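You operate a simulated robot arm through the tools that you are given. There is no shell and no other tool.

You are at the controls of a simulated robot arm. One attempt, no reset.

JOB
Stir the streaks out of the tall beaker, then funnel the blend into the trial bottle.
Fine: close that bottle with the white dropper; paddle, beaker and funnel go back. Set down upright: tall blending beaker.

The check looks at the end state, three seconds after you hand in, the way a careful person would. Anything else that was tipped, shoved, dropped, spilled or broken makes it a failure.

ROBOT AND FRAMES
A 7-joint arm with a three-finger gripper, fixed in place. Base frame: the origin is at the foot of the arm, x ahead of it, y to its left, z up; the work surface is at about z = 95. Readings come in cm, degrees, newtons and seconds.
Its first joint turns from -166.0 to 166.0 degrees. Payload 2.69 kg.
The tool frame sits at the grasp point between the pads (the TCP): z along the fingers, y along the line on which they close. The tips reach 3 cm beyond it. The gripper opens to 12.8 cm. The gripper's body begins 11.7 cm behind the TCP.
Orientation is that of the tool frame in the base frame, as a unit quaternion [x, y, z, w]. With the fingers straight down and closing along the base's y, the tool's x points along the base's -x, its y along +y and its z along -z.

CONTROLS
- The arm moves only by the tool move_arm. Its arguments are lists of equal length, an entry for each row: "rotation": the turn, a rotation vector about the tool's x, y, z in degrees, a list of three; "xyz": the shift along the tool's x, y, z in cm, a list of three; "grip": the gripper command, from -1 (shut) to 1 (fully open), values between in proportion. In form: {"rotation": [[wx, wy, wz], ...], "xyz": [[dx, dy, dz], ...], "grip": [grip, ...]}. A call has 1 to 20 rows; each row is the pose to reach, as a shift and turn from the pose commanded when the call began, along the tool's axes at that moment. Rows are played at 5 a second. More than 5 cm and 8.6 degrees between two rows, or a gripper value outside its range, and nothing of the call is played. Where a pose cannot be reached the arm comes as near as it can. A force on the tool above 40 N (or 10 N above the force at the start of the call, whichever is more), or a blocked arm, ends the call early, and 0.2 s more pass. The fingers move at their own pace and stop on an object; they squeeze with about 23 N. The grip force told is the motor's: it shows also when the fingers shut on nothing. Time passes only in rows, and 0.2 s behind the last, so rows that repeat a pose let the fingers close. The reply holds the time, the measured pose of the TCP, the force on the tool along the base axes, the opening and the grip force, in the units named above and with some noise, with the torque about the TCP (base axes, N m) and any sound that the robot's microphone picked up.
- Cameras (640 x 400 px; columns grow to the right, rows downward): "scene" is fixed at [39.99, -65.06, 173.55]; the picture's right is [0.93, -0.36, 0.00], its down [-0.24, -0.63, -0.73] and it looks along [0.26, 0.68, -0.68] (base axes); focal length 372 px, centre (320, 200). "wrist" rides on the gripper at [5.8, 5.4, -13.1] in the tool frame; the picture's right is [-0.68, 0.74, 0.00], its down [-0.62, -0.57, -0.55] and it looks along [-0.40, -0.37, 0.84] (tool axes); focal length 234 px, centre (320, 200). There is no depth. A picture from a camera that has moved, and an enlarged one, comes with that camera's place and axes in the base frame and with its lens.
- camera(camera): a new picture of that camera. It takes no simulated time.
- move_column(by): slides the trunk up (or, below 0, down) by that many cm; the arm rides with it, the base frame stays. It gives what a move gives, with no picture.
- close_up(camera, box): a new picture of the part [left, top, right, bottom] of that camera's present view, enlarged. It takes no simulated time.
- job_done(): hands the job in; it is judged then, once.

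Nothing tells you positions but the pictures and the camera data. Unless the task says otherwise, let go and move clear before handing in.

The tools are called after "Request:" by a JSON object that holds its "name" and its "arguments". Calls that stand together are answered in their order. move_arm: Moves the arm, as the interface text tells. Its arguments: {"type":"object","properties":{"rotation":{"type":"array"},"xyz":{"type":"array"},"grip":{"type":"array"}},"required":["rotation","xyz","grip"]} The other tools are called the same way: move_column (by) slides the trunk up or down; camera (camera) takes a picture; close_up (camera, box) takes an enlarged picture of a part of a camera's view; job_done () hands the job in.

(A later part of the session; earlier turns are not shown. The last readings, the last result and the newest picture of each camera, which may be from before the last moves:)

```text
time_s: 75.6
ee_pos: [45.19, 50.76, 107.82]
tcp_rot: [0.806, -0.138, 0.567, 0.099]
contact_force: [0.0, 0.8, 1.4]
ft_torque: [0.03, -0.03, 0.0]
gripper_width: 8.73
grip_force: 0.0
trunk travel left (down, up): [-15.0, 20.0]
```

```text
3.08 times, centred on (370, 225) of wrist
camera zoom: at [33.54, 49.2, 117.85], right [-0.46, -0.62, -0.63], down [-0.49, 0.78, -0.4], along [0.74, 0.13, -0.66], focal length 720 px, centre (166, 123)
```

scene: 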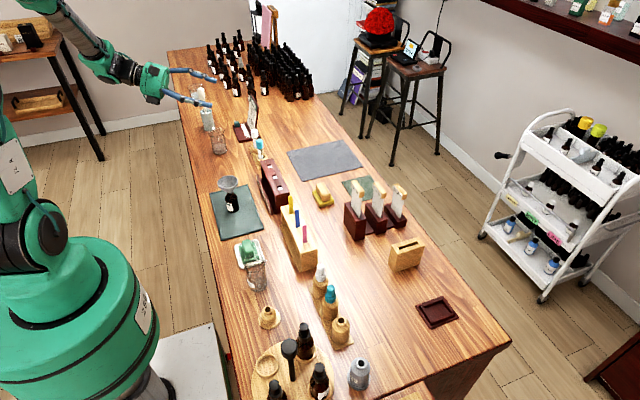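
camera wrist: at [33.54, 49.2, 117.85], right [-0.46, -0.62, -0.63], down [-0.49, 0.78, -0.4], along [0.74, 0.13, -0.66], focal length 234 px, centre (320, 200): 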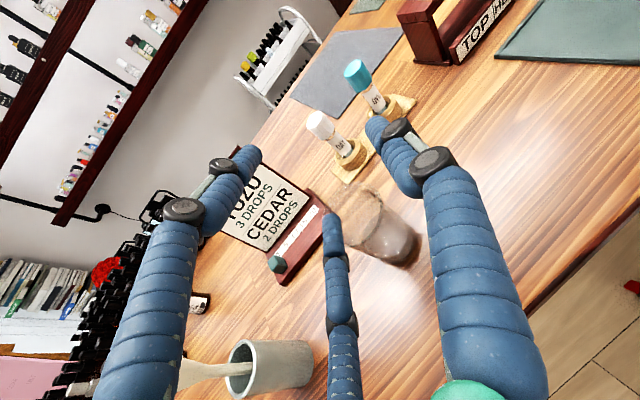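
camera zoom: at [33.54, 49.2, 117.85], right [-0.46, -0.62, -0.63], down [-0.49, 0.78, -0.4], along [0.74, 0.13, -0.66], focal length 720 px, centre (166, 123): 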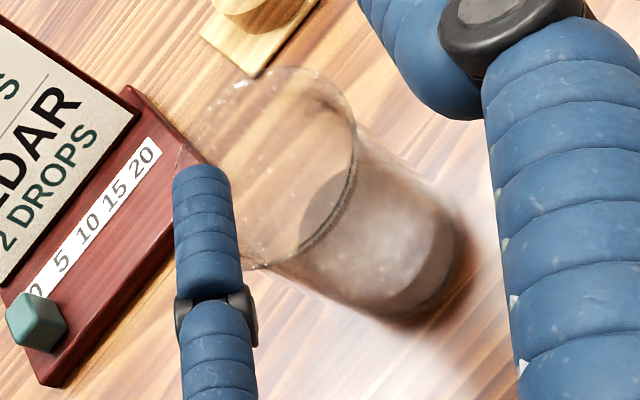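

The beaker is still undisturbed at (45.85, 50.9). I'll creep down just 0.8 cm and read the force, to make sure that only the two pads described can touch.

Request:
{"name": "move_arm", "arguments": {"rotation": [[0, 0, 0], [0, 0, 0], [0, 0, 0], [0, 0, 0], [0, 0, 0]], "xyz": [[-0.1, 0, 0.3], [-0.2, 0, 0.45], [-0.4, 0, 0.55], [-0.65, 0, 0.6], [-0.65, 0, 0.6]], "grip": [0.35, 0.35, 0.35, 0.35, 0.35]}}

Request:
{"name": "close_up", "arguments": {"camera": "scene", "box": [200, 110, 240, 160]}}

Request:
{"name": "close_up", "arguments": {"camera": "wrist", "box": [300, 160, 440, 290]}}

```text
time_s: 76.8
ee_pos: [45.68, 50.78, 107.2]
tcp_rot: [0.806, -0.139, 0.567, 0.1]
contact_force: [-0.6, 1.1, 2.9]
ft_torque: [0.1, -0.02, 0.0]
gripper_width: 8.91
grip_force: 0.0
trunk travel left (down, up): [-15.0, 20.0]
```

```text
8.00 times, centred on (220, 135) of scene
camera zoom: at [39.99, -65.06, 173.55], right [0.93, -0.36, 0.0], down [-0.24, -0.63, -0.73], along [0.26, 0.68, -0.68], focal length 2972 px, centre (1120, 720)
```

zoom: 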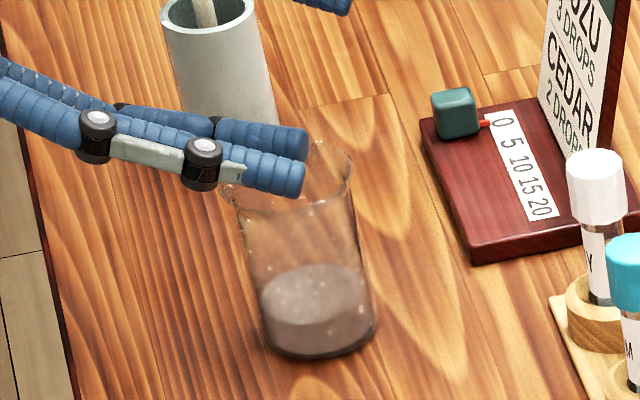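

```text
3.08 times, centred on (370, 225) of wrist
camera zoom: at [34.03, 49.15, 117.14], right [-0.46, -0.62, -0.63], down [-0.49, 0.78, -0.4], along [0.74, 0.13, -0.66], focal length 720 px, centre (166, 123)
```

zoom: 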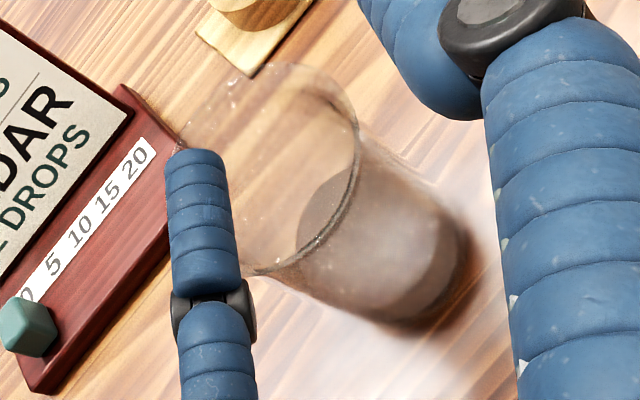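

The opening was pushed from 8.64 to 8.9 cm and the force rose to 2.9 N, so the lower of the three visible fingers really is touching the rim. I'll back straight up at once and use a top-down grasp instead.

Request:
{"name": "move_arm", "arguments": {"rotation": [[0, 0, 0], [0, 0, 0], [0, 0, 0], [0, 0, 0], [0, 0, 0], [0, 0, 0], [0, 0, 0]], "xyz": [[0.47, 0, -0.17], [1.4, 0, -0.5], [3.3, 0, -1.2], [6.1, 0, -2.2], [9.4, 0, -3.4], [13.2, 0, -4.8], [16, 0, -5.8]], "grip": [0.35, 0.35, 0.35, 0.35, 0.35, 0.35, 0.35]}}

Request:
{"name": "close_up", "arguments": {"camera": "scene", "box": [170, 80, 250, 170]}}

```text
time_s: 78.4
ee_pos: [45.76, 50.95, 124.19]
tcp_rot: [0.807, -0.139, 0.566, 0.1]
contact_force: [0.2, -0.6, -1.0]
ft_torque: [0.0, -0.01, 0.0]
gripper_width: 8.66
grip_force: 0.1
trunk travel left (down, up): [-15.0, 20.0]
```

```text
4.44 times, centred on (210, 125) of scene
camera zoom: at [39.99, -65.06, 173.55], right [0.93, -0.36, 0.0], down [-0.24, -0.63, -0.73], along [0.26, 0.68, -0.68], focal length 1651 px, centre (809, 533)
```

zoom: 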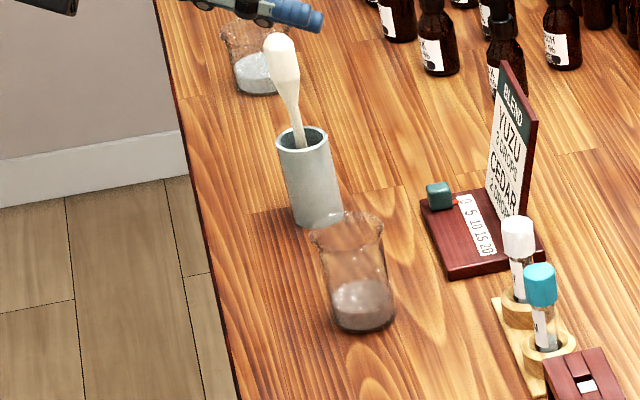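

The beaker stayed put and the opening reads normal again. I'll turn the tool back to straight down, then yaw it so that a gap between two fingers faces +y, which will be the pouring lip direction.

Request:
{"name": "move_arm", "arguments": {"rotation": [[0, -7, 0], [0, -14, 0], [0, -21, 0], [0, -28, 0], [0, -35, 0], [0, -42, 0], [0, -49, 0], [0, -56, 0], [0, -63, 0], [0, -70, 0], [0, -70, 0]], "xyz": [[0.8, 0, -0.3], [1.5, 0, -0.5], [2.3, 0, -0.8], [3, 0, -1.1], [3.8, 0, -1.4], [4.5, 0, -1.6], [5.3, 0, -1.9], [6, 0, -2.2], [6.8, 0, -2.4], [7.5, 0, -2.7], [7.5, 0, -2.7]], "grip": [0.35, 0.35, 0.35, 0.35, 0.35, 0.35, 0.35, 0.35, 0.35, 0.35, 0.35]}}

Request:
{"name": "move_arm", "arguments": {"rotation": [[0, 0, 8.3], [0, 0, 16.7], [0, 0, 25], [0, 0, 33.3], [0, 0, 41.7], [0, 0, 50], [0, 0, 58.3], [0, 0, 66.7], [0, 0, 75], [0, 0, 83.3], [0, 0, 91.7], [0, 0, 100], [0, 0, 100]], "xyz": [[0.9, 2.8, 0], [1.8, 5.6, 0], [2.6, 8.4, 0], [3.5, 11.1, 0], [4.4, 13.9, 0], [5.3, 16.7, 0], [6.2, 19.5, 0], [7, 22.3, 0], [7.9, 25.1, 0], [8.8, 27.8, 0], [9.7, 30.6, 0], [10.56, 33.4, 0], [10.56, 33.4, 0]], "grip": [0.35, 0.35, 0.35, 0.35, 0.35, 0.35, 0.35, 0.35, 0.35, 0.35, 0.35, 0.35, 0.35]}}

Request:
{"name": "camera", "arguments": {"camera": "scene"}}

Request:
{"name": "camera", "arguments": {"camera": "wrist"}}

```text
time_s: 80.8
ee_pos: [45.8, 50.97, 132.18]
tcp_rot: [0.985, -0.17, 0.001, 0.002]
contact_force: [-0.1, -0.9, 0.1]
ft_torque: [0.01, 0.03, 0.01]
gripper_width: 8.63
grip_force: 0.1
trunk travel left (down, up): [-15.0, 20.0]
```

```text
time_s: 83.6
ee_pos: [44.49, 15.9, 132.29]
tcp_rot: [-0.501, 0.865, -0.003, 0.001]
contact_force: [0.3, 0.2, 0.0]
ft_torque: [0.03, 0.0, -0.03]
gripper_width: 8.62
grip_force: 0.1
trunk travel left (down, up): [-15.0, 20.0]
```

```text
taken
```

scene: 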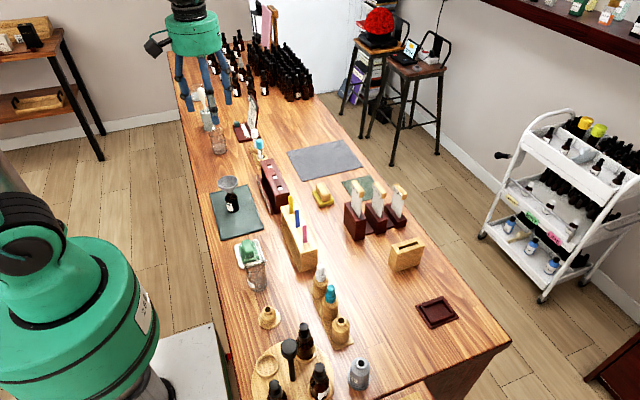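

```text
taken
camera wrist: at [36.69, 13.5, 145.38], right [-0.3, 0.95, -0.01], down [0.8, 0.26, 0.55], along [0.53, 0.16, -0.84], focal length 234 px, centre (320, 200)
```

wrist: 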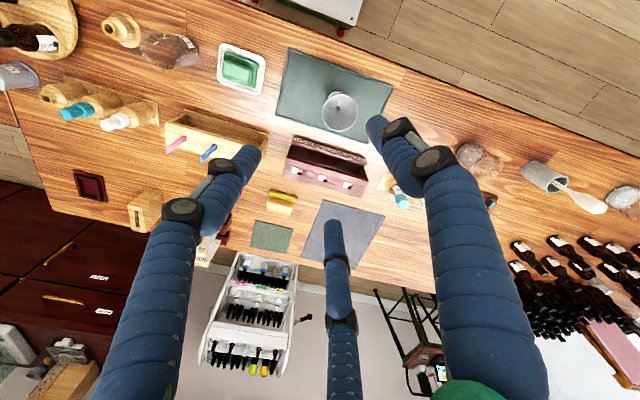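

The tool points down with the wanted yaw, above the funnel area. Now an empty rehearsal of tilting it 104° so that the cup's mouth would tip toward +y.

Request:
{"name": "move_arm", "arguments": {"rotation": [[4, 6.93, 0], [8, 13.86, 0], [12, 20.8, 0], [16, 27.7, 0], [20, 34.6, 0], [24, 41.6, 0], [28, 48.5, 0], [32, 55.4, 0], [36, 62.4, 0], [40, 69.3, 0], [44, 76.2, 0], [48, 83.1, 0], [52, 90.1, 0], [52, 90.1, 0]], "xyz": [[0, 0, 0], [0, 0, 0], [0, 0, 0], [0, 0, 0], [0, 0, 0], [0, 0, 0], [0, 0, 0], [0, 0, 0], [0, 0, 0], [0, 0, 0], [0, 0, 0], [0, 0, 0], [0, 0, 0], [0, 0, 0]], "grip": [0.35, 0.35, 0.35, 0.35, 0.35, 0.35, 0.35, 0.35, 0.35, 0.35, 0.35, 0.35, 0.35, 0.35]}}

Request:
{"name": "camera", "arguments": {"camera": "scene"}}

```text
time_s: 86.6
ee_pos: [42.87, 13.06, 127.38]
tcp_rot: [0.335, -0.577, 0.647, 0.37]
contact_force: [-0.6, -0.8, -0.7]
ft_torque: [-0.03, -0.03, 0.0]
gripper_width: 8.65
grip_force: 0.1
out of reach, approached as far as the arm can: row 12, 13, 14
trunk travel left (down, up): [-15.0, 20.0]
```

```text
taken
```

scene: 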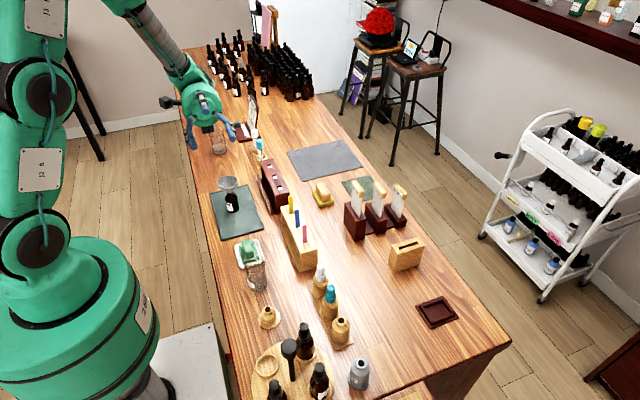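

Tilting toward that side runs out of reach at about 90°. Pouring with the palm on the -y side (heading about +65°) should suit the arm better, so I'll un-tilt first.

Request:
{"name": "move_arm", "arguments": {"rotation": [[-4, -6.95, 0], [-8, -13.9, 0], [-12.1, -20.8, 0], [-16.1, -27.8, 0], [-20.1, -34.7, 0], [-24.1, -41.7, 0], [-28.2, -48.6, 0], [-32.2, -55.6, 0], [-36.2, -62.5, 0], [-40.2, -69.5, 0], [-44.3, -76.4, 0], [-48.3, -83.4, 0], [-48.3, -83.4, 0]], "xyz": [[0.8, -0.5, 0.1], [1.6, -0.9, 0.2], [2.4, -1.4, 0.3], [3.2, -1.9, 0.4], [4.3, -2.5, 0.55], [4.3, -2.5, 0.55], [4.3, -2.5, 0.55], [4.3, -2.5, 0.55], [4.3, -2.5, 0.55], [4.3, -2.5, 0.55], [4.3, -2.5, 0.55], [4.3, -2.5, 0.55], [4.3, -2.5, 0.55]], "grip": [0.35, 0.35, 0.35, 0.35, 0.35, 0.35, 0.35, 0.35, 0.35, 0.35, 0.35, 0.35, 0.35]}}

```text
time_s: 89.4
ee_pos: [43.13, 13.44, 132.25]
tcp_rot: [-0.502, 0.865, 0.003, 0.002]
contact_force: [-0.3, 0.0, 0.2]
ft_torque: [0.0, -0.01, 0.01]
gripper_width: 8.64
grip_force: 0.0
trunk travel left (down, up): [-15.0, 20.0]
```

The tool is straight down again. I'll yaw by +85° and move to (45.4, 22.2, 132) for the other tilt rehearsal.

Request:
{"name": "move_arm", "arguments": {"rotation": [[0, 0, 7.73], [0, 0, 15.45], [0, 0, 23.2], [0, 0, 30.9], [0, 0, 38.6], [0, 0, 46.4], [0, 0, 54.1], [0, 0, 61.8], [0, 0, 69.5], [0, 0, 77.3], [0, 0, 85], [0, 0, 85]], "xyz": [[-0.8, 0.2, 0], [-1.6, 0.4, 0], [-2.4, 0.7, 0], [-3.2, 0.9, 0], [-4, 1.1, 0], [-4.8, 1.3, 0], [-5.6, 1.5, 0], [-6.4, 1.8, 0], [-7.2, 2, 0], [-8, 2.2, 0], [-8.77, 2.41, 0], [-8.77, 2.41, 0]], "grip": [0.35, 0.35, 0.35, 0.35, 0.35, 0.35, 0.35, 0.35, 0.35, 0.35, 0.35, 0.35]}}

Request:
{"name": "move_arm", "arguments": {"rotation": [[-8, 0, 0], [-16, 0, 0], [-24, 0, 0], [-32, 0, 0], [-40, 0, 0], [-48, 0, 0], [-56, 0, 0], [-64, 0, 0], [-72, 0, 0], [-80, 0, 0], [-88, 0, 0], [-96, 0, 0], [-104, 0, 0], [-110, 0, 0], [-110, 0, 0]], "xyz": [[0, 0, 0], [0, 0, 0], [0, 0, 0], [0, 0, 0], [0, 0, 0], [0, 0, 0], [0, 0, 0], [0, 0, 0], [0, 0, 0], [0, 0, 0], [0, 0, 0], [0, 0, 0], [0, 0, 0], [0, 0, 0], [0, 0, 0]], "grip": [0.35, 0.35, 0.35, 0.35, 0.35, 0.35, 0.35, 0.35, 0.35, 0.35, 0.35, 0.35, 0.35, 0.35, 0.35]}}

Request:
{"name": "camera", "arguments": {"camera": "scene"}}

Request:
{"name": "camera", "arguments": {"camera": "wrist"}}

```text
time_s: 92.0
ee_pos: [45.48, 22.19, 132.36]
tcp_rot: [0.215, 0.977, 0.002, 0.0]
contact_force: [0.0, -0.6, 0.4]
ft_torque: [0.0, 0.0, 0.01]
gripper_width: 8.66
grip_force: 0.0
trunk travel left (down, up): [-15.0, 20.0]
```

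```text
time_s: 95.2
ee_pos: [45.43, 22.16, 132.34]
tcp_rot: [0.124, 0.558, 0.802, 0.175]
contact_force: [0.0, 0.5, -0.5]
ft_torque: [0.01, -0.03, 0.0]
gripper_width: 8.64
grip_force: 0.1
trunk travel left (down, up): [-15.0, 20.0]
```

```text
taken
```

scene: 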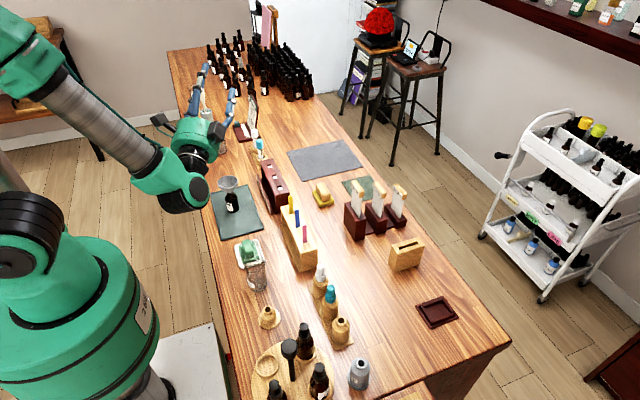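

```text
taken
camera wrist: at [34.08, 11.66, 132.87], right [0.51, -0.52, 0.69], down [0.42, -0.55, -0.72], along [0.75, 0.66, -0.06], focal length 234 px, centre (320, 200)
```

wrist: 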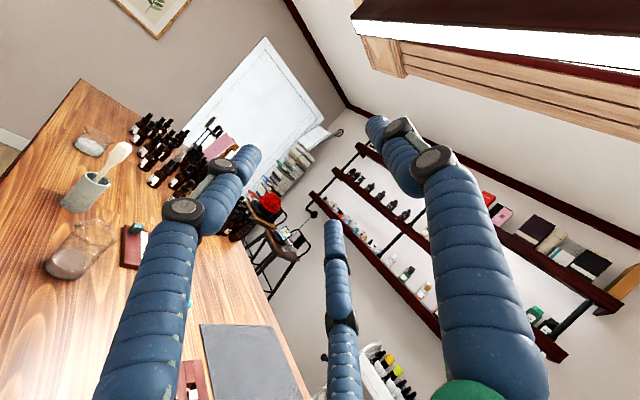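

The full 110° tilt is reachable on this side. To keep the wrist off the bench near the sponge tray I'll turn the heading to +50°, ease to 100° and test at pour height with the fingers nearly closed.

Request:
{"name": "move_arm", "arguments": {"rotation": [[0, -4.7, -1.7], [0, -9.4, -3.4], [0, -14.1, -5.1], [0, -14.1, -5.1]], "xyz": [[0, 0, 0], [0, 0, 0], [0, 0, 0], [0, 0, 0]], "grip": [0, -0.2, -0.2, -0.2]}}

Request:
{"name": "move_arm", "arguments": {"rotation": [[5, 0, 0], [10, 0, 0], [10, 0, 0]], "xyz": [[0, 0, 0], [0, 0, 0], [0, 0, 0]], "grip": [-0.2, -0.2, -0.2]}}

Request:
{"name": "move_arm", "arguments": {"rotation": [[0, 0, 0], [0, 0, 0], [0, 0, 0], [0, 0, 0], [0, 0, 0], [0, 0, 0], [0, 0, 0]], "xyz": [[0, -3, -0.5], [0, -6, -1.1], [0, -9, -1.6], [0, -12, -2.1], [0, -15, -2.6], [0, -17.7, -3.1], [0, -17.7, -3.1]], "grip": [-0.2, -0.2, -0.2, -0.2, -0.2, -0.2, -0.2]}}

Request:
{"name": "camera", "arguments": {"camera": "scene"}}

Request:
{"name": "close_up", "arguments": {"camera": "scene", "box": [120, 120, 300, 280]}}

```text
time_s: 96.2
ee_pos: [45.44, 22.08, 132.28]
tcp_rot: [0.196, 0.538, 0.771, 0.279]
contact_force: [0.5, 0.7, 0.0]
ft_torque: [0.01, 0.02, -0.03]
gripper_width: 5.1
grip_force: 0.1
trunk travel left (down, up): [-15.0, 20.0]
```

```text
time_s: 97.0
ee_pos: [45.24, 22.18, 132.21]
tcp_rot: [0.218, 0.604, 0.721, 0.26]
contact_force: [-0.5, -0.8, 0.2]
ft_torque: [-0.04, 0.01, -0.05]
gripper_width: 5.13
grip_force: 0.0
trunk travel left (down, up): [-15.0, 20.0]
```

```text
time_s: 98.6
ee_pos: [45.31, 22.26, 114.19]
tcp_rot: [0.219, 0.604, 0.721, 0.261]
contact_force: [-0.4, 0.1, -0.3]
ft_torque: [0.07, 0.0, 0.0]
gripper_width: 5.16
grip_force: 0.1
trunk travel left (down, up): [-15.0, 20.0]
```

```text
taken
```

scene: 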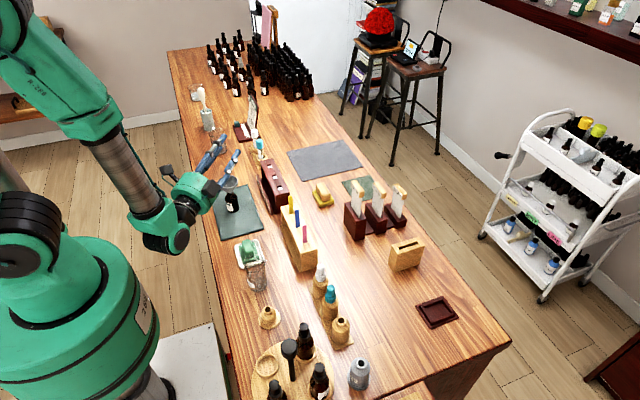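

```text
2.50 times, centred on (210, 200) of scene
camera zoom: at [39.99, -65.06, 173.55], right [0.93, -0.36, 0.0], down [-0.24, -0.63, -0.73], along [0.26, 0.68, -0.68], focal length 929 px, centre (595, 200)
```

zoom: 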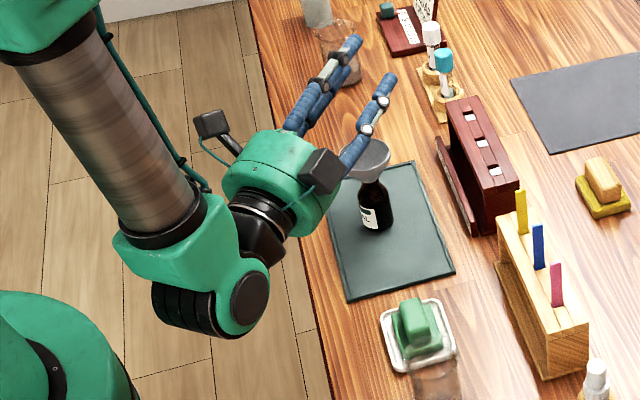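

Pour pose confirmed: 100° tilt at z = 114 with the wrist off the bench and the funnel untouched. I'll raise, un-tilt to tool-down, and go to the tall beaker.

Request:
{"name": "move_arm", "arguments": {"rotation": [[0, 0, 0], [0, 0, 0], [0, 0, 0], [0, 0, 0], [0, 0, 0], [0, 0, 0]], "xyz": [[0, 3, 0.5], [0, 6, 1.1], [0, 9, 1.6], [0, 12, 2.1], [0, 15, 2.6], [0, 17.7, 3.1]], "grip": [-0.2, -0.2, -0.2, -0.2, -0.2, -0.2]}}

Request:
{"name": "move_arm", "arguments": {"rotation": [[8, 0, 0], [16, 0, 0], [24, 0, 0], [32, 0, 0], [40, 0, 0], [48, 0, 0], [56, 0, 0], [64, 0, 0], [72, 0, 0], [80, 0, 0], [88, 0, 0], [95, 0, 0], [100, 0, 0], [100, 0, 0]], "xyz": [[0, 0, 0], [0, 0, 0], [0, 0, 0], [0, 0, 0], [0, 0, 0], [0, 0, 0], [0, 0, 0], [0, 0, 0], [0, 0, 0], [0, 0, 0], [0, 0, 0], [0, 0, 0], [0, 0, 0], [0, 0, 0]], "grip": [-0.2, -0.2, -0.2, 0, 0.2, 0.3, 0.3, 0.3, 0.3, 0.3, 0.3, 0.3, 0.3, 0.3]}}

```text
time_s: 100.0
ee_pos: [45.49, 22.1, 132.32]
tcp_rot: [0.219, 0.603, 0.722, 0.26]
contact_force: [-0.5, 0.9, -0.4]
ft_torque: [0.0, -0.03, -0.01]
gripper_width: 5.14
grip_force: 0.0
trunk travel left (down, up): [-15.0, 20.0]
```

```text
time_s: 103.0
ee_pos: [45.42, 22.13, 132.57]
tcp_rot: [0.341, 0.94, 0.002, 0.0]
contact_force: [1.1, 0.3, 0.3]
ft_torque: [-0.04, 0.03, 0.03]
gripper_width: 8.35
grip_force: 0.0
trunk travel left (down, up): [-15.0, 20.0]
```

Tool is straight down with the pour yaw. I'll move over the beaker at (45.85, 50.9) and hover at z ≈ 114.

Request:
{"name": "move_arm", "arguments": {"rotation": [[0, 0, 0], [0, 0, 0], [0, 0, 0], [0, 0, 0], [0, 0, 0], [0, 0, 0], [0, 0, 0], [0, 0, 0], [0, 0, 0], [0, 0, 0], [0, 0, 0], [0, 0, 0], [0, 0, 0]], "xyz": [[2, 2.5, 0], [4.3, 5.3, 0], [6.6, 8.1, 0], [8.9, 10.9, 0], [11.2, 13.7, 1], [13.5, 16.5, 3], [15.8, 19.3, 5], [17.5, 21.4, 8], [18.2, 22.3, 11], [18.2, 22.3, 14], [18.2, 22.3, 17], [18.2, 22.3, 18.3], [18.2, 22.3, 18.3]], "grip": [0.35, 0.35, 0.35, 0.35, 0.35, 0.35, 0.35, 0.35, 0.35, 0.35, 0.35, 0.35, 0.35]}}

Request:
{"name": "camera", "arguments": {"camera": "wrist"}}

Request:
{"name": "close_up", "arguments": {"camera": "scene", "box": [170, 70, 250, 170]}}

```text
time_s: 105.8
ee_pos: [45.57, 50.95, 114.29]
tcp_rot: [0.34, 0.94, 0.002, -0.001]
contact_force: [-0.1, 0.2, 0.5]
ft_torque: [-0.04, 0.02, 0.02]
gripper_width: 8.64
grip_force: 0.0
trunk travel left (down, up): [-15.0, 20.0]
```

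```text
taken
camera wrist: at [44.42, 58.66, 127.39], right [0.99, 0.13, 0.0], down [0.11, -0.83, 0.54], along [0.07, -0.54, -0.84], focal length 234 px, centre (320, 200)
```

wrist: 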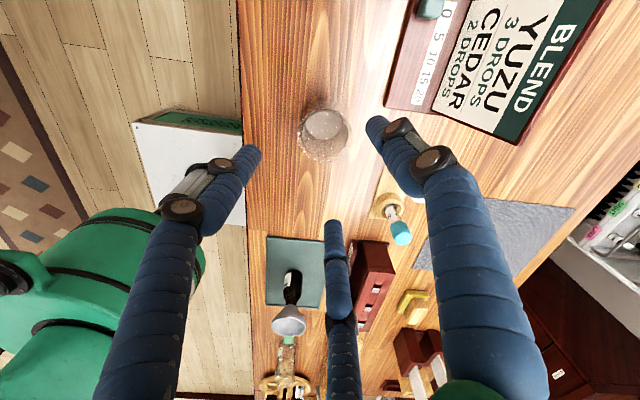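

```text
4.00 times, centred on (210, 120) of scene
camera zoom: at [39.99, -65.06, 173.55], right [0.93, -0.36, 0.0], down [-0.24, -0.63, -0.73], along [0.26, 0.68, -0.68], focal length 1486 px, centre (760, 520)
```

zoom: 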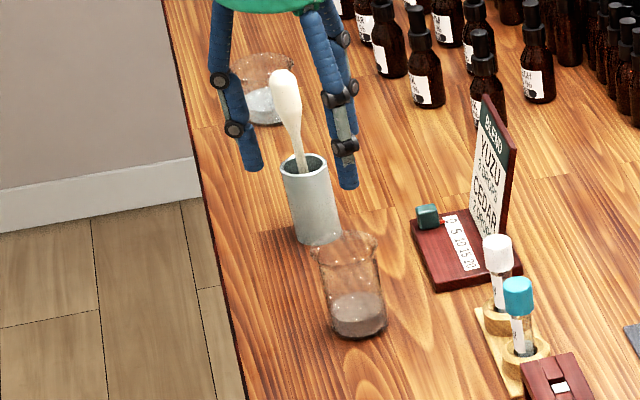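

Request:
{"name": "close_up", "arguments": {"camera": "wrist", "box": [270, 80, 380, 190]}}

```text
3.64 times, centred on (325, 135) of wrist
camera zoom: at [44.42, 58.66, 127.39], right [0.99, 0.13, 0.0], down [0.11, -0.83, 0.54], along [0.07, -0.54, -0.84], focal length 852 px, centre (302, 436)
```

zoom: 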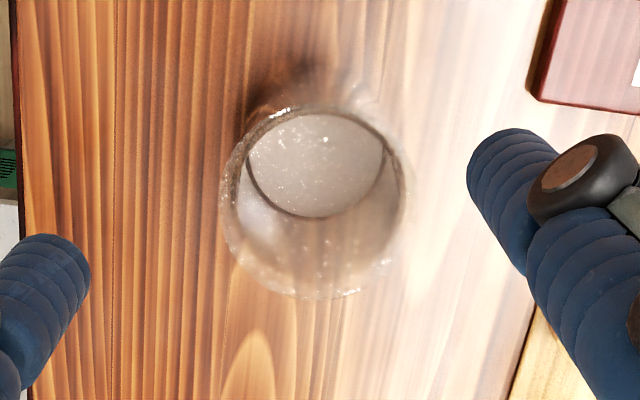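

The beaker is centred under the tool to within a couple of millimetres. I'll descend to z ≈ 100 and close on the glass.

Request:
{"name": "move_arm", "arguments": {"rotation": [[0, 0, 0], [0, 0, 0], [0, 0, 0], [0, 0, 0], [0, 0, 0], [0, 0, 0], [0, 0, 0], [0, 0, 0]], "xyz": [[0, 0, 2], [0, 0, 4.5], [0, 0, 7], [0, 0, 9.5], [0, 0, 11.5], [0, 0, 13], [0, 0, 14], [0, 0, 14]], "grip": [0.35, 0.35, 0.35, 0.35, 0.35, 0.35, 0.35, 0.35]}}

Request:
{"name": "camera", "arguments": {"camera": "wrist"}}

Request:
{"name": "close_up", "arguments": {"camera": "scene", "box": [170, 70, 250, 170]}}

```text
time_s: 107.6
ee_pos: [45.52, 50.96, 99.99]
tcp_rot: [0.341, 0.94, 0.002, 0.0]
contact_force: [0.0, -0.6, 0.2]
ft_torque: [-0.06, -0.03, 0.0]
gripper_width: 8.64
grip_force: 0.0
trunk travel left (down, up): [-15.0, 20.0]
```

```text
taken
camera wrist: at [44.38, 58.69, 113.21], right [0.99, 0.13, 0.0], down [0.11, -0.83, 0.54], along [0.07, -0.54, -0.84], focal length 234 px, centre (320, 200)
```

wrist: 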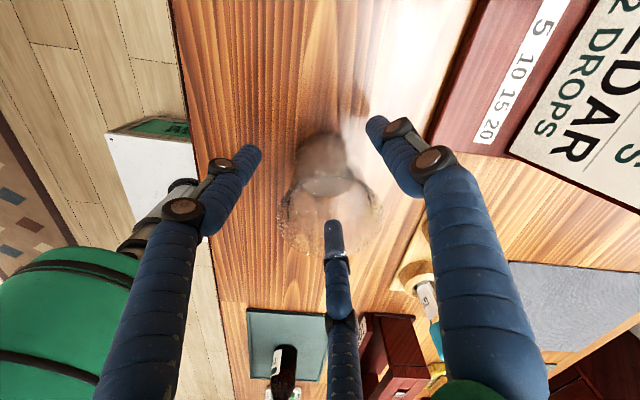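

```text
4.00 times, centred on (210, 120) of scene
camera zoom: at [39.99, -65.06, 173.55], right [0.93, -0.36, 0.0], down [-0.24, -0.63, -0.73], along [0.26, 0.68, -0.68], focal length 1486 px, centre (760, 520)
```

zoom: 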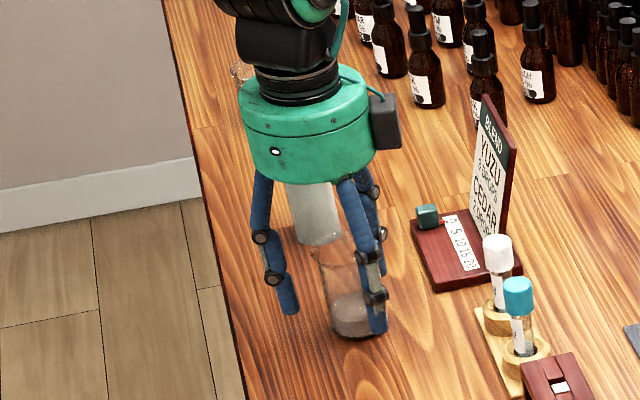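

No contact on the way down and the fingers surround the glass. Now I'll close.

Request:
{"name": "move_arm", "arguments": {"rotation": [[0, 0, 0], [0, 0, 0], [0, 0, 0], [0, 0, 0], [0, 0, 0], [0, 0, 0], [0, 0, 0]], "xyz": [[0, 0, 0], [0, 0, 0], [0, 0, 0], [0, 0, 0], [0, 0, 0], [0, 0, 0], [0, 0, 0]], "grip": [0.1, -0.1, -0.2, -0.3, -0.5, -1, -1]}}

Request:
{"name": "camera", "arguments": {"camera": "wrist"}}

Request:
{"name": "close_up", "arguments": {"camera": "scene", "box": [170, 70, 250, 170]}}

```text
time_s: 109.2
ee_pos: [45.57, 50.86, 100.17]
tcp_rot: [0.339, 0.941, 0.001, 0.0]
contact_force: [0.3, 1.0, 1.5]
ft_torque: [-0.03, -0.02, 0.02]
gripper_width: 5.2
grip_force: 22.7
trunk travel left (down, up): [-15.0, 20.0]
```

```text
taken
camera wrist: at [44.37, 58.67, 113.24], right [0.99, 0.13, 0.0], down [0.11, -0.83, 0.54], along [0.07, -0.54, -0.84], focal length 234 px, centre (320, 200)
```

wrist: 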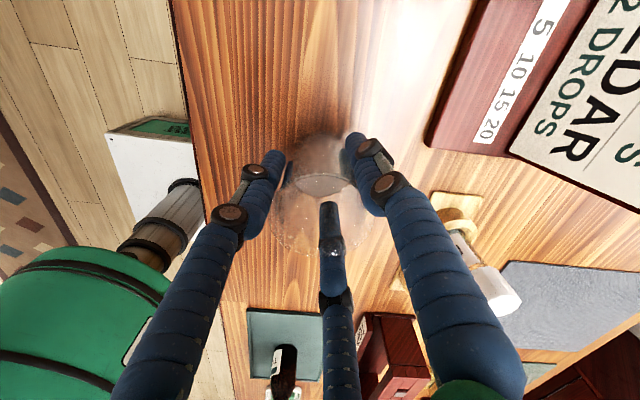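

```text
4.00 times, centred on (210, 120) of scene
camera zoom: at [39.99, -65.06, 173.55], right [0.93, -0.36, 0.0], down [-0.24, -0.63, -0.73], along [0.26, 0.68, -0.68], focal length 1486 px, centre (760, 520)
```

zoom: 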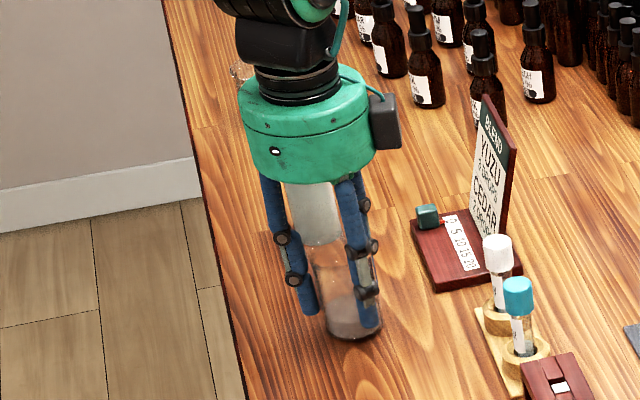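

The glass is held at 5.2 cm with full grip force. I'll lift it gently straight up and check it hangs upright.

Request:
{"name": "move_arm", "arguments": {"rotation": [[0, 0, 0], [0, 0, 0], [0, 0, 0], [0, 0, 0], [0, 0, 0], [0, 0, 0], [0, 0, 0], [0, 0, 0], [0, 0, 0], [0, 0, 0], [0, 0, 0], [0, 0, 0], [0, 0, 0]], "xyz": [[0, 0, -0.3], [0, 0, -1], [0, 0, -2.2], [0, 0, -4], [0, 0, -6], [0, 0, -8.2], [0, 0, -10.5], [0, 0, -13], [0, 0, -15.5], [0, 0, -18], [0, 0, -20], [0, 0, -21.5], [0, 0, -22]], "grip": [-1, -1, -1, -1, -1, -1, -1, -1, -1, -1, -1, -1, -1]}}

Request:
{"name": "camera", "arguments": {"camera": "wrist"}}

Request:
{"name": "close_up", "arguments": {"camera": "scene", "box": [160, 20, 260, 150]}}

```text
time_s: 112.0
ee_pos: [45.76, 51.21, 122.33]
tcp_rot: [0.34, 0.941, 0.002, -0.001]
contact_force: [-0.2, -0.6, -1.7]
ft_torque: [0.02, 0.01, 0.01]
gripper_width: 5.22
grip_force: 22.9
trunk travel left (down, up): [-15.0, 20.0]
```

```text
taken
camera wrist: at [44.56, 58.88, 135.45], right [0.99, 0.13, 0.0], down [0.11, -0.83, 0.54], along [0.07, -0.54, -0.84], focal length 234 px, centre (320, 200)
```

wrist: 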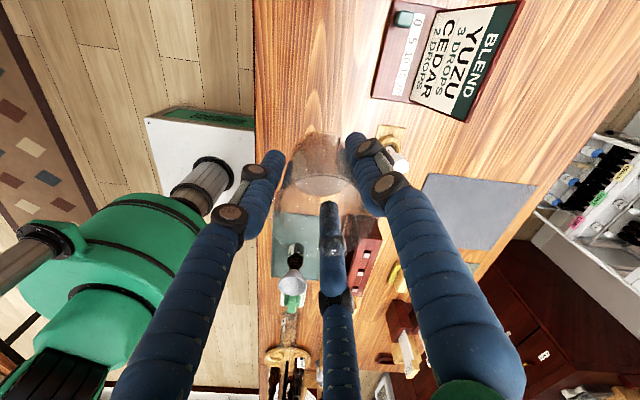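

```text
3.08 times, centred on (210, 85) of scene
camera zoom: at [39.99, -65.06, 173.55], right [0.93, -0.36, 0.0], down [-0.24, -0.63, -0.73], along [0.26, 0.68, -0.68], focal length 1143 px, centre (658, 554)
```

zoom: 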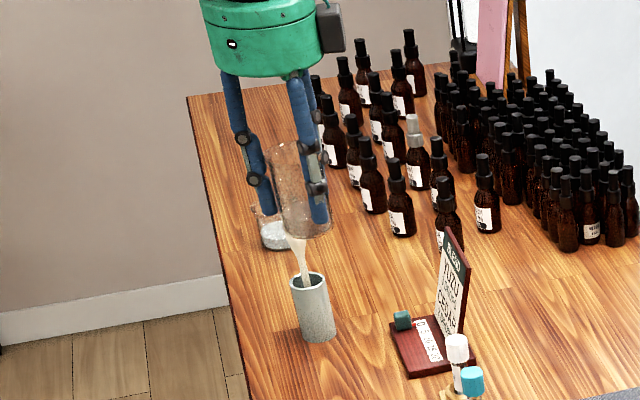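

The beaker hangs upright in the grip with the blend inside. I'll carry it smoothly to (46.5, 22.0) at the same height.

Request:
{"name": "move_arm", "arguments": {"rotation": [[0, 0, 0], [0, 0, 0], [0, 0, 0], [0, 0, 0], [0, 0, 0], [0, 0, 0], [0, 0, 0], [0, 0, 0], [0, 0, 0], [0, 0, 0], [0, 0, 0], [0, 0, 0], [0, 0, 0], [0, 0, 0], [0, 0, 0], [0, 0, 0], [0, 0, 0], [0, 0, 0]], "xyz": [[-0.2, -0.2, 0], [-0.8, -0.9, 0], [-1.8, -2, 0], [-3, -3.4, 0], [-4.4, -5, 0], [-5.9, -6.7, 0], [-7.4, -8.4, 0], [-8.9, -10.1, 0], [-10.4, -11.8, 0], [-11.9, -13.5, 0], [-13.4, -15.2, 0], [-14.9, -16.9, 0], [-16.2, -18.4, 0], [-17.4, -19.7, 0], [-18.3, -20.8, 0], [-18.9, -21.4, 0], [-19.18, -21.76, 0], [-19.18, -21.76, 0]], "grip": [-1, -1, -1, -1, -1, -1, -1, -1, -1, -1, -1, -1, -1, -1, -1, -1, -1, -1]}}

Request:
{"name": "camera", "arguments": {"camera": "wrist"}}

Request:
{"name": "close_up", "arguments": {"camera": "scene", "box": [150, 60, 290, 230]}}

```text
time_s: 115.8
ee_pos: [46.4, 22.19, 122.05]
tcp_rot: [0.341, 0.94, 0.002, 0.0]
contact_force: [0.6, -0.4, -0.7]
ft_torque: [0.0, 0.02, 0.01]
gripper_width: 5.22
grip_force: 23.1
trunk travel left (down, up): [-15.0, 20.0]
```

```text
taken
camera wrist: at [45.24, 29.77, 135.19], right [0.99, 0.13, 0.0], down [0.11, -0.83, 0.54], along [0.07, -0.54, -0.84], focal length 234 px, centre (320, 200)
```

wrist: 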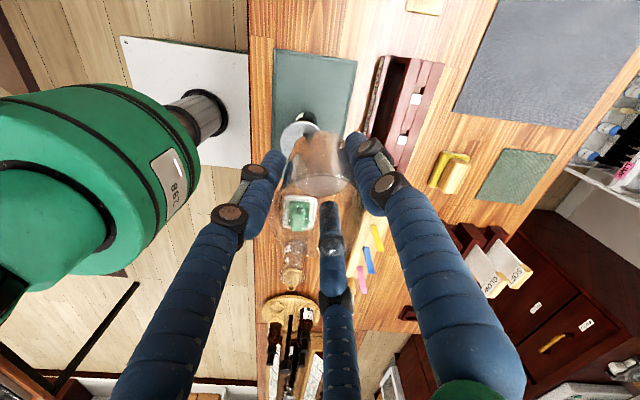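

```text
2.35 times, centred on (220, 145) of scene
camera zoom: at [39.99, -65.06, 173.55], right [0.93, -0.36, 0.0], down [-0.24, -0.63, -0.73], along [0.26, 0.68, -0.68], focal length 874 px, centre (555, 329)
```

zoom: 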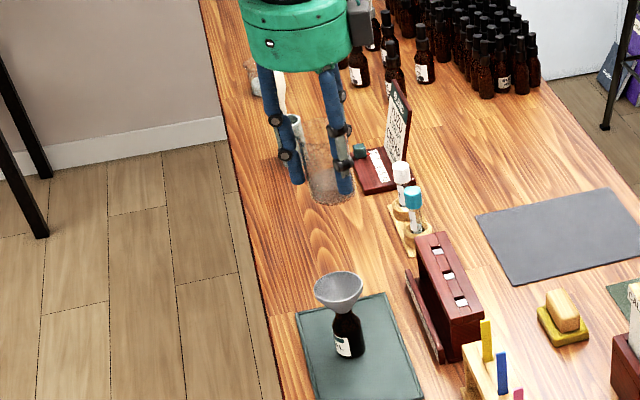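

The beaker is now beside the funnel with its mouth still upright. I'll begin the tilt gently to 50° (no flow expected before about 70°) while lowering to z ≈ 113.

Request:
{"name": "move_arm", "arguments": {"rotation": [[-4, 0, 0], [-8, 0, 0], [-12, 0, 0], [-16, 0, 0], [-20, 0, 0], [-24, 0, 0], [-28, 0, 0], [-32, 0, 0], [-36, 0, 0], [-40, 0, 0], [-44, 0, 0], [-48, 0, 0], [-50, 0, 0], [-50, 0, 0]], "xyz": [[0, 0.1, 0.5], [0, 0.2, 1], [0, 0.3, 1.7], [0, 0.4, 2.4], [0, 0.5, 3.1], [0, 0.6, 3.8], [-0.1, 0.7, 4.5], [-0.1, 0.8, 5.3], [-0.1, 0.9, 6], [-0.1, 1, 6.8], [-0.1, 1.1, 7.6], [-0.1, 1.2, 8.4], [-0.1, 1.2, 9.1], [-0.1, 1.2, 9.1]], "grip": [-1, -1, -1, -1, -1, -1, -1, -1, -1, -1, -1, -1, -1, -1]}}

Request:
{"name": "camera", "arguments": {"camera": "wrist"}}

Request:
{"name": "close_up", "arguments": {"camera": "scene", "box": [180, 120, 280, 230]}}

```text
time_s: 118.8
ee_pos: [47.2, 22.85, 112.73]
tcp_rot: [0.307, 0.851, 0.4, 0.143]
contact_force: [-0.6, 0.2, -1.0]
ft_torque: [0.02, -0.01, -0.02]
gripper_width: 5.19
grip_force: 22.5
trunk travel left (down, up): [-15.0, 20.0]
```

```text
taken
camera wrist: at [38.44, 21.52, 125.38], right [0.82, -0.07, 0.56], down [-0.03, -1.0, -0.09], along [0.57, 0.05, -0.82], focal length 234 px, centre (320, 200)
```

wrist: 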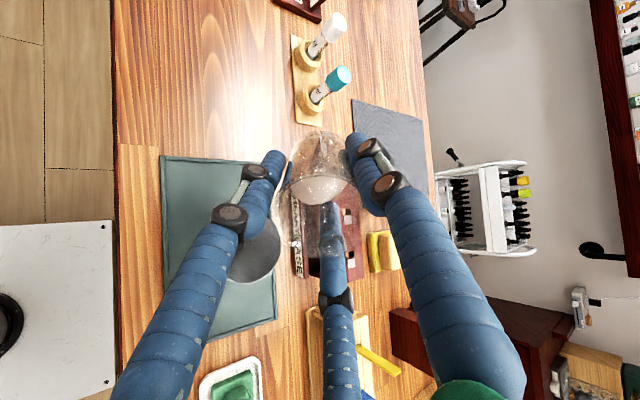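

```text
3.64 times, centred on (230, 175) of scene
camera zoom: at [39.99, -65.06, 173.55], right [0.93, -0.36, 0.0], down [-0.24, -0.63, -0.73], along [0.26, 0.68, -0.68], focal length 1351 px, centre (647, 291)
```

zoom: 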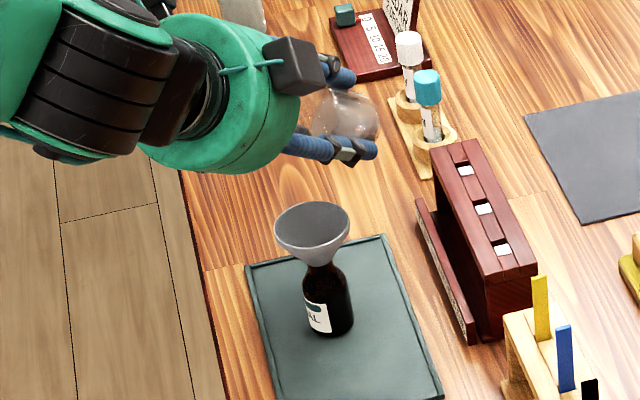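

The tilt is 50° with nothing spilled, and the lip is computed to be right above the funnel centre. I'll lower and tilt to 62°, still below the expected flow angle, then check from both cameras.

Request:
{"name": "move_arm", "arguments": {"rotation": [[-2, 0, 0], [-4, 0, 0], [-6, 0, 0], [-8, 0, 0], [-10, 0, 0], [-12, 0, 0], [-12, 0, 0]], "xyz": [[0, -0.5, 0.4], [0, -1, 0.75], [0, -1.5, 1.15], [0, -2, 1.5], [0, -2.5, 1.9], [0, -2.93, 2.26], [0, -2.93, 2.26]], "grip": [-1, -1, -1, -1, -1, -1, -1]}}

Request:
{"name": "camera", "arguments": {"camera": "wrist"}}

Request:
{"name": "close_up", "arguments": {"camera": "scene", "box": [200, 140, 270, 220]}}

```text
time_s: 120.4
ee_pos: [47.32, 22.77, 109.42]
tcp_rot: [0.292, 0.804, 0.487, 0.175]
contact_force: [-0.1, 0.8, -1.1]
ft_torque: [0.02, 0.0, 0.02]
gripper_width: 5.2
grip_force: 23.2
trunk travel left (down, up): [-15.0, 20.0]
```

```text
taken
camera wrist: at [36.9, 19.47, 120.24], right [0.74, -0.17, 0.65], down [-0.01, -0.97, -0.25], along [0.67, 0.18, -0.72], focal length 234 px, centre (320, 200)
```

wrist: 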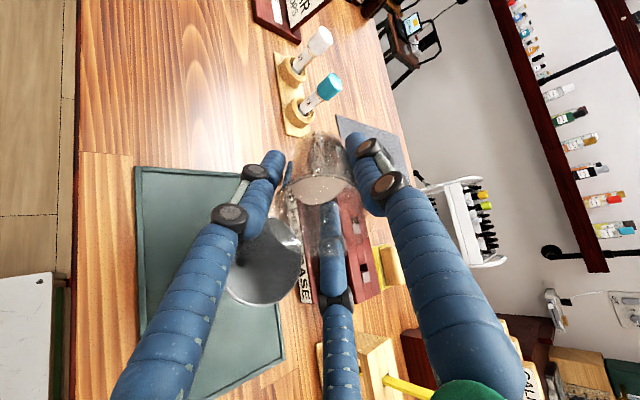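

```text
5.00 times, centred on (235, 180) of scene
camera zoom: at [39.99, -65.06, 173.55], right [0.93, -0.36, 0.0], down [-0.24, -0.63, -0.73], along [0.26, 0.68, -0.68], focal length 1858 px, centre (745, 300)
```

zoom: 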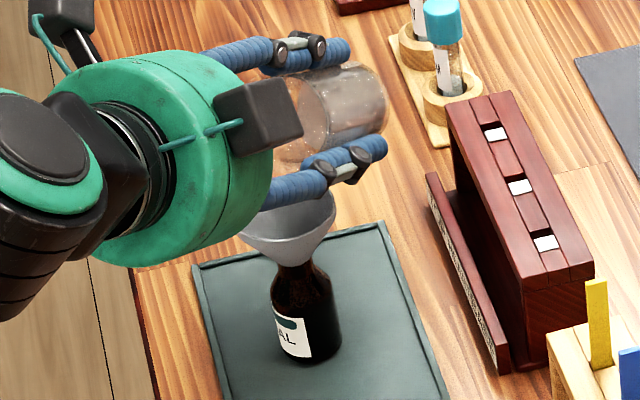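

The lip is close above the funnel with about 2 cm clearance and nothing touches. I'll now pour slowly, 1° per step up to 76°, tracking the lip over the funnel's centre.

Request:
{"name": "move_arm", "arguments": {"rotation": [[-1, 0, 0], [-2, 0, 0], [-3, 0, 0], [-4, 0, 0], [-5, 0, 0], [-6, 0, 0], [-7, 0, 0], [-8, 0, 0], [-9, 0, 0], [-10, 0, 0], [-11, 0, 0], [-12, 0, 0], [-13, 0, 0], [-14, 0, 0], [-14, 0, 0]], "xyz": [[0, -0.04, -0.01], [0, -0.07, -0.02], [0, -0.1, -0.03], [0, -0.13, -0.03], [0, -0.12, -0.06], [0, -0.11, -0.09], [0, -0.1, -0.12], [0, -0.08, -0.16], [0, -0.05, -0.21], [0, -0.01, -0.27], [0, 0.03, -0.33], [0, 0.07, -0.39], [0, 0.11, -0.44], [0, 0.14, -0.5], [0, 0.14, -0.5]], "grip": [-1, -1, -1, -1, -1, -1, -1, -1, -1, -1, -1, -1, -1, -1, -1]}}

Request:
{"name": "camera", "arguments": {"camera": "wrist"}}

Request:
{"name": "close_up", "arguments": {"camera": "scene", "box": [200, 140, 270, 220]}}

```text
time_s: 123.6
ee_pos: [47.1, 22.56, 109.59]
tcp_rot: [0.268, 0.739, 0.582, 0.209]
contact_force: [1.2, -0.3, -1.5]
ft_torque: [0.0, 0.05, 0.01]
gripper_width: 5.2
grip_force: 22.7
trunk travel left (down, up): [-15.0, 20.0]
```

```text
taken
camera wrist: at [35.07, 17.36, 117.95], right [0.63, -0.3, 0.71], down [0.05, -0.91, -0.42], along [0.77, 0.3, -0.56], focal length 234 px, centre (320, 200)
```

wrist: 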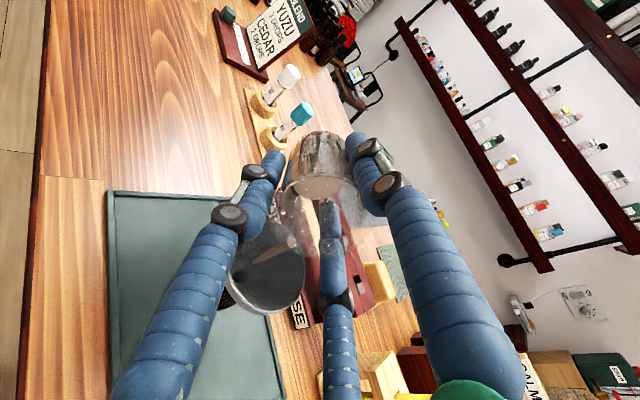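

```text
5.00 times, centred on (235, 180) of scene
camera zoom: at [39.99, -65.06, 173.55], right [0.93, -0.36, 0.0], down [-0.24, -0.63, -0.73], along [0.26, 0.68, -0.68], focal length 1858 px, centre (745, 300)
```

zoom: 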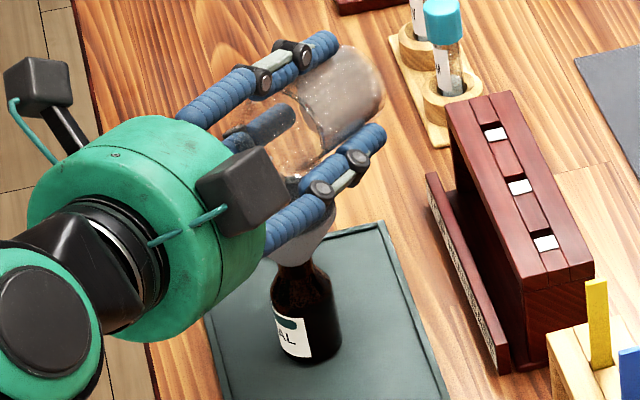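

Something pale is visible at the lip over the funnel; I'll zoom in to see whether liquid is already flowing and where it lands.

Request:
{"name": "close_up", "arguments": {"camera": "wrist", "box": [210, 120, 390, 330]}}

Request:
{"name": "close_up", "arguments": {"camera": "scene", "box": [215, 145, 255, 195]}}

```text
1.90 times, centred on (300, 225) of wrist
camera zoom: at [35.07, 17.36, 117.95], right [0.63, -0.3, 0.71], down [0.05, -0.91, -0.42], along [0.77, 0.3, -0.56], focal length 446 px, centre (358, 152)
```

zoom: 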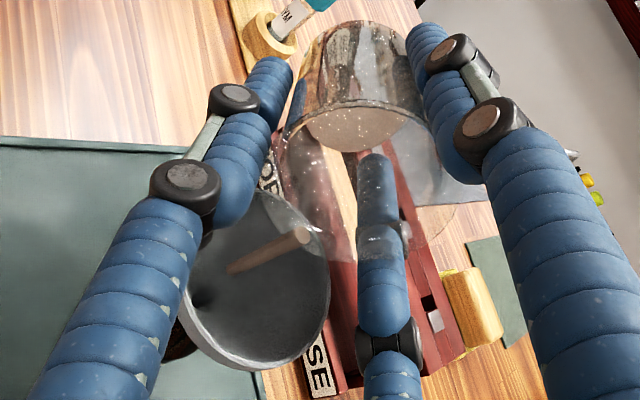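

```text
8.00 times, centred on (235, 170) of scene
camera zoom: at [39.99, -65.06, 173.55], right [0.93, -0.36, 0.0], down [-0.24, -0.63, -0.73], along [0.26, 0.68, -0.68], focal length 2972 px, centre (1000, 440)
```

zoom: 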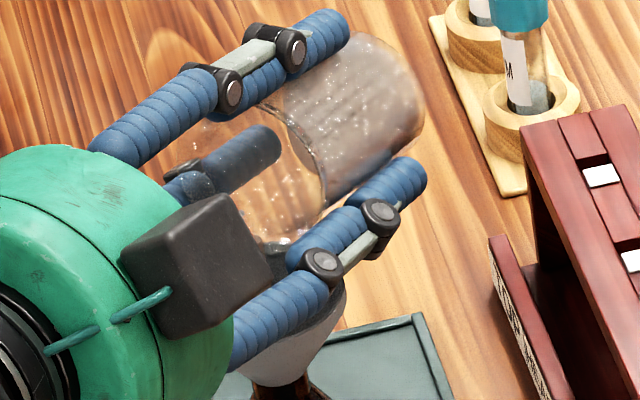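

A thin vertical stream runs from the lip into the middle of the funnel, so the aim is right. I'll continue slowly to 86°.

Request:
{"name": "move_arm", "arguments": {"rotation": [[0, 0, 0], [0, 0, 0], [0, 0, 0], [-1, 0, 0], [-2, 0, 0], [-3, 0, 0], [-4, 0, 0], [-5, 0, 0], [-6, 0, 0], [-7, 0, 0], [-8, 0, 0], [-9, 0, 0], [-10, 0, 0], [-10, 0, 0], [-10, 0, 0]], "xyz": [[0, 0, 0], [0, 0, 0], [0, 0, 0], [0, 0.05, -0.05], [0, 0.1, -0.1], [0, 0.16, -0.15], [0, 0.21, -0.2], [0, 0.26, -0.25], [0, 0.31, -0.31], [0, 0.36, -0.36], [0, 0.41, -0.42], [0, 0.45, -0.47], [0, 0.5, -0.53], [0, 0.5, -0.53], [0, 0.5, -0.53]], "grip": [-1, -1, -1, -1, -1, -1, -1, -1, -1, -1, -1, -1, -1, -1, -1]}}

Request:
{"name": "close_up", "arguments": {"camera": "wrist", "box": [210, 120, 390, 330]}}

Request:
{"name": "close_up", "arguments": {"camera": "scene", "box": [200, 140, 270, 220]}}

```text
time_s: 126.8
ee_pos: [46.76, 22.21, 110.27]
tcp_rot: [0.25, 0.686, 0.643, 0.23]
contact_force: [0.9, -0.4, -0.7]
ft_torque: [-0.03, 0.0, -0.01]
gripper_width: 5.23
grip_force: 22.8
trunk travel left (down, up): [-15.0, 20.0]
```

```text
1.90 times, centred on (300, 225) of wrist
camera zoom: at [34.01, 16.06, 116.5], right [0.55, -0.4, 0.73], down [0.1, -0.84, -0.53], along [0.83, 0.37, -0.43], focal length 446 px, centre (358, 152)
```

zoom: 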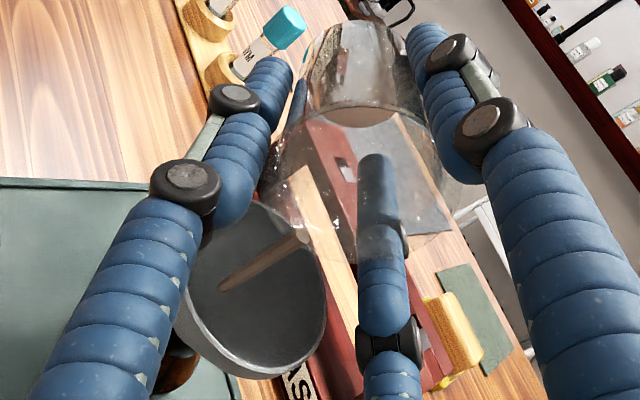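

```text
5.00 times, centred on (235, 180) of scene
camera zoom: at [39.99, -65.06, 173.55], right [0.93, -0.36, 0.0], down [-0.24, -0.63, -0.73], along [0.26, 0.68, -0.68], focal length 1858 px, centre (745, 300)
```

zoom: 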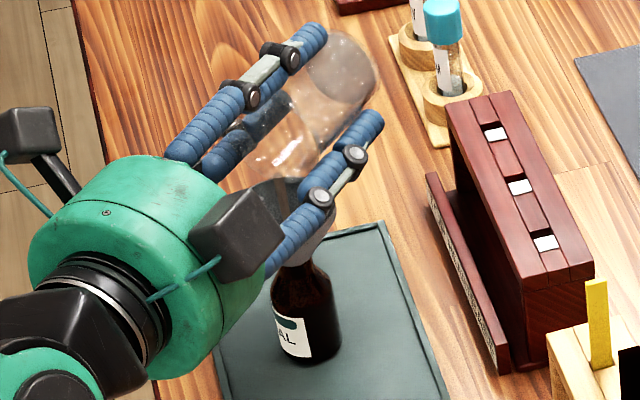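

The flow is still landing well inside the funnel and the beaker is emptying. I'll go on to 100° the same way.

Request:
{"name": "move_arm", "arguments": {"rotation": [[0, 0, 0], [0, 0, 0], [0, 0, 0], [-1, 0, 0], [-2, 0, 0], [-3, 0, 0], [-4, 0, 0], [-5, 0, 0], [-6, 0, 0], [-7, 0, 0], [-8, 0, 0], [-9, 0, 0], [-10, 0, 0], [-11, 0, 0], [-12, 0, 0], [-13, 0, 0], [-14, 0, 0], [-14, 0, 0], [-14, 0, 0]], "xyz": [[0, 0, 0], [0, 0, 0], [0, 0, 0], [0, 0.06, -0.05], [0, 0.12, -0.1], [0, 0.18, -0.15], [0, 0.24, -0.2], [0, 0.3, -0.25], [0, 0.35, -0.31], [0, 0.41, -0.36], [0, 0.47, -0.42], [0, 0.52, -0.47], [0, 0.56, -0.53], [0, 0.59, -0.59], [0, 0.63, -0.65], [0, 0.67, -0.71], [0, 0.7, -0.77], [0, 0.7, -0.77], [0, 0.7, -0.77]], "grip": [-1, -1, -1, -1, -1, -1, -1, -1, -1, -1, -1, -1, -1, -1, -1, -1, -1, -1, -1]}}

Request:
{"name": "close_up", "arguments": {"camera": "wrist", "box": [210, 120, 390, 330]}}

Request:
{"name": "close_up", "arguments": {"camera": "scene", "box": [200, 140, 270, 220]}}

```text
time_s: 130.8
ee_pos: [46.25, 21.87, 110.95]
tcp_rot: [0.219, 0.603, 0.721, 0.26]
contact_force: [0.0, -0.1, -1.0]
ft_torque: [-0.04, 0.03, -0.02]
gripper_width: 5.21
grip_force: 22.8
trunk travel left (down, up): [-15.0, 20.0]
```

```text
1.90 times, centred on (300, 225) of wrist
camera zoom: at [32.79, 14.75, 113.93], right [0.44, -0.53, 0.72], down [0.19, -0.73, -0.66], along [0.88, 0.43, -0.22], focal length 446 px, centre (358, 152)
```

zoom: 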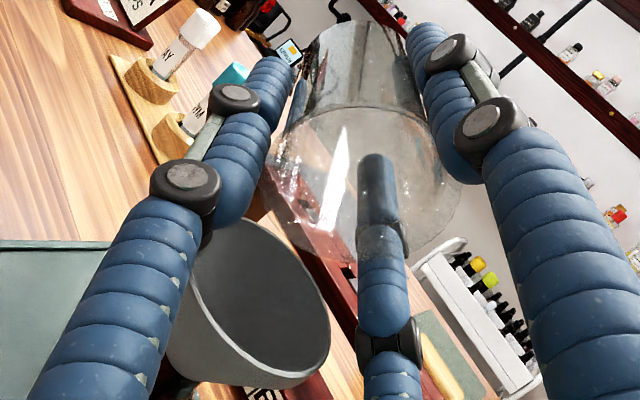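

```text
5.00 times, centred on (235, 180) of scene
camera zoom: at [39.99, -65.06, 173.55], right [0.93, -0.36, 0.0], down [-0.24, -0.63, -0.73], along [0.26, 0.68, -0.68], focal length 1858 px, centre (745, 300)
```

zoom: 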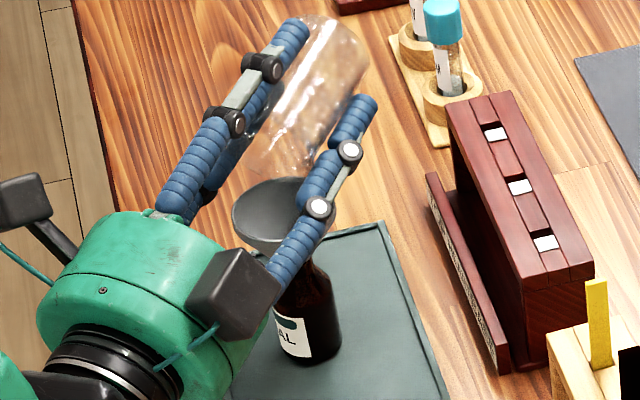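

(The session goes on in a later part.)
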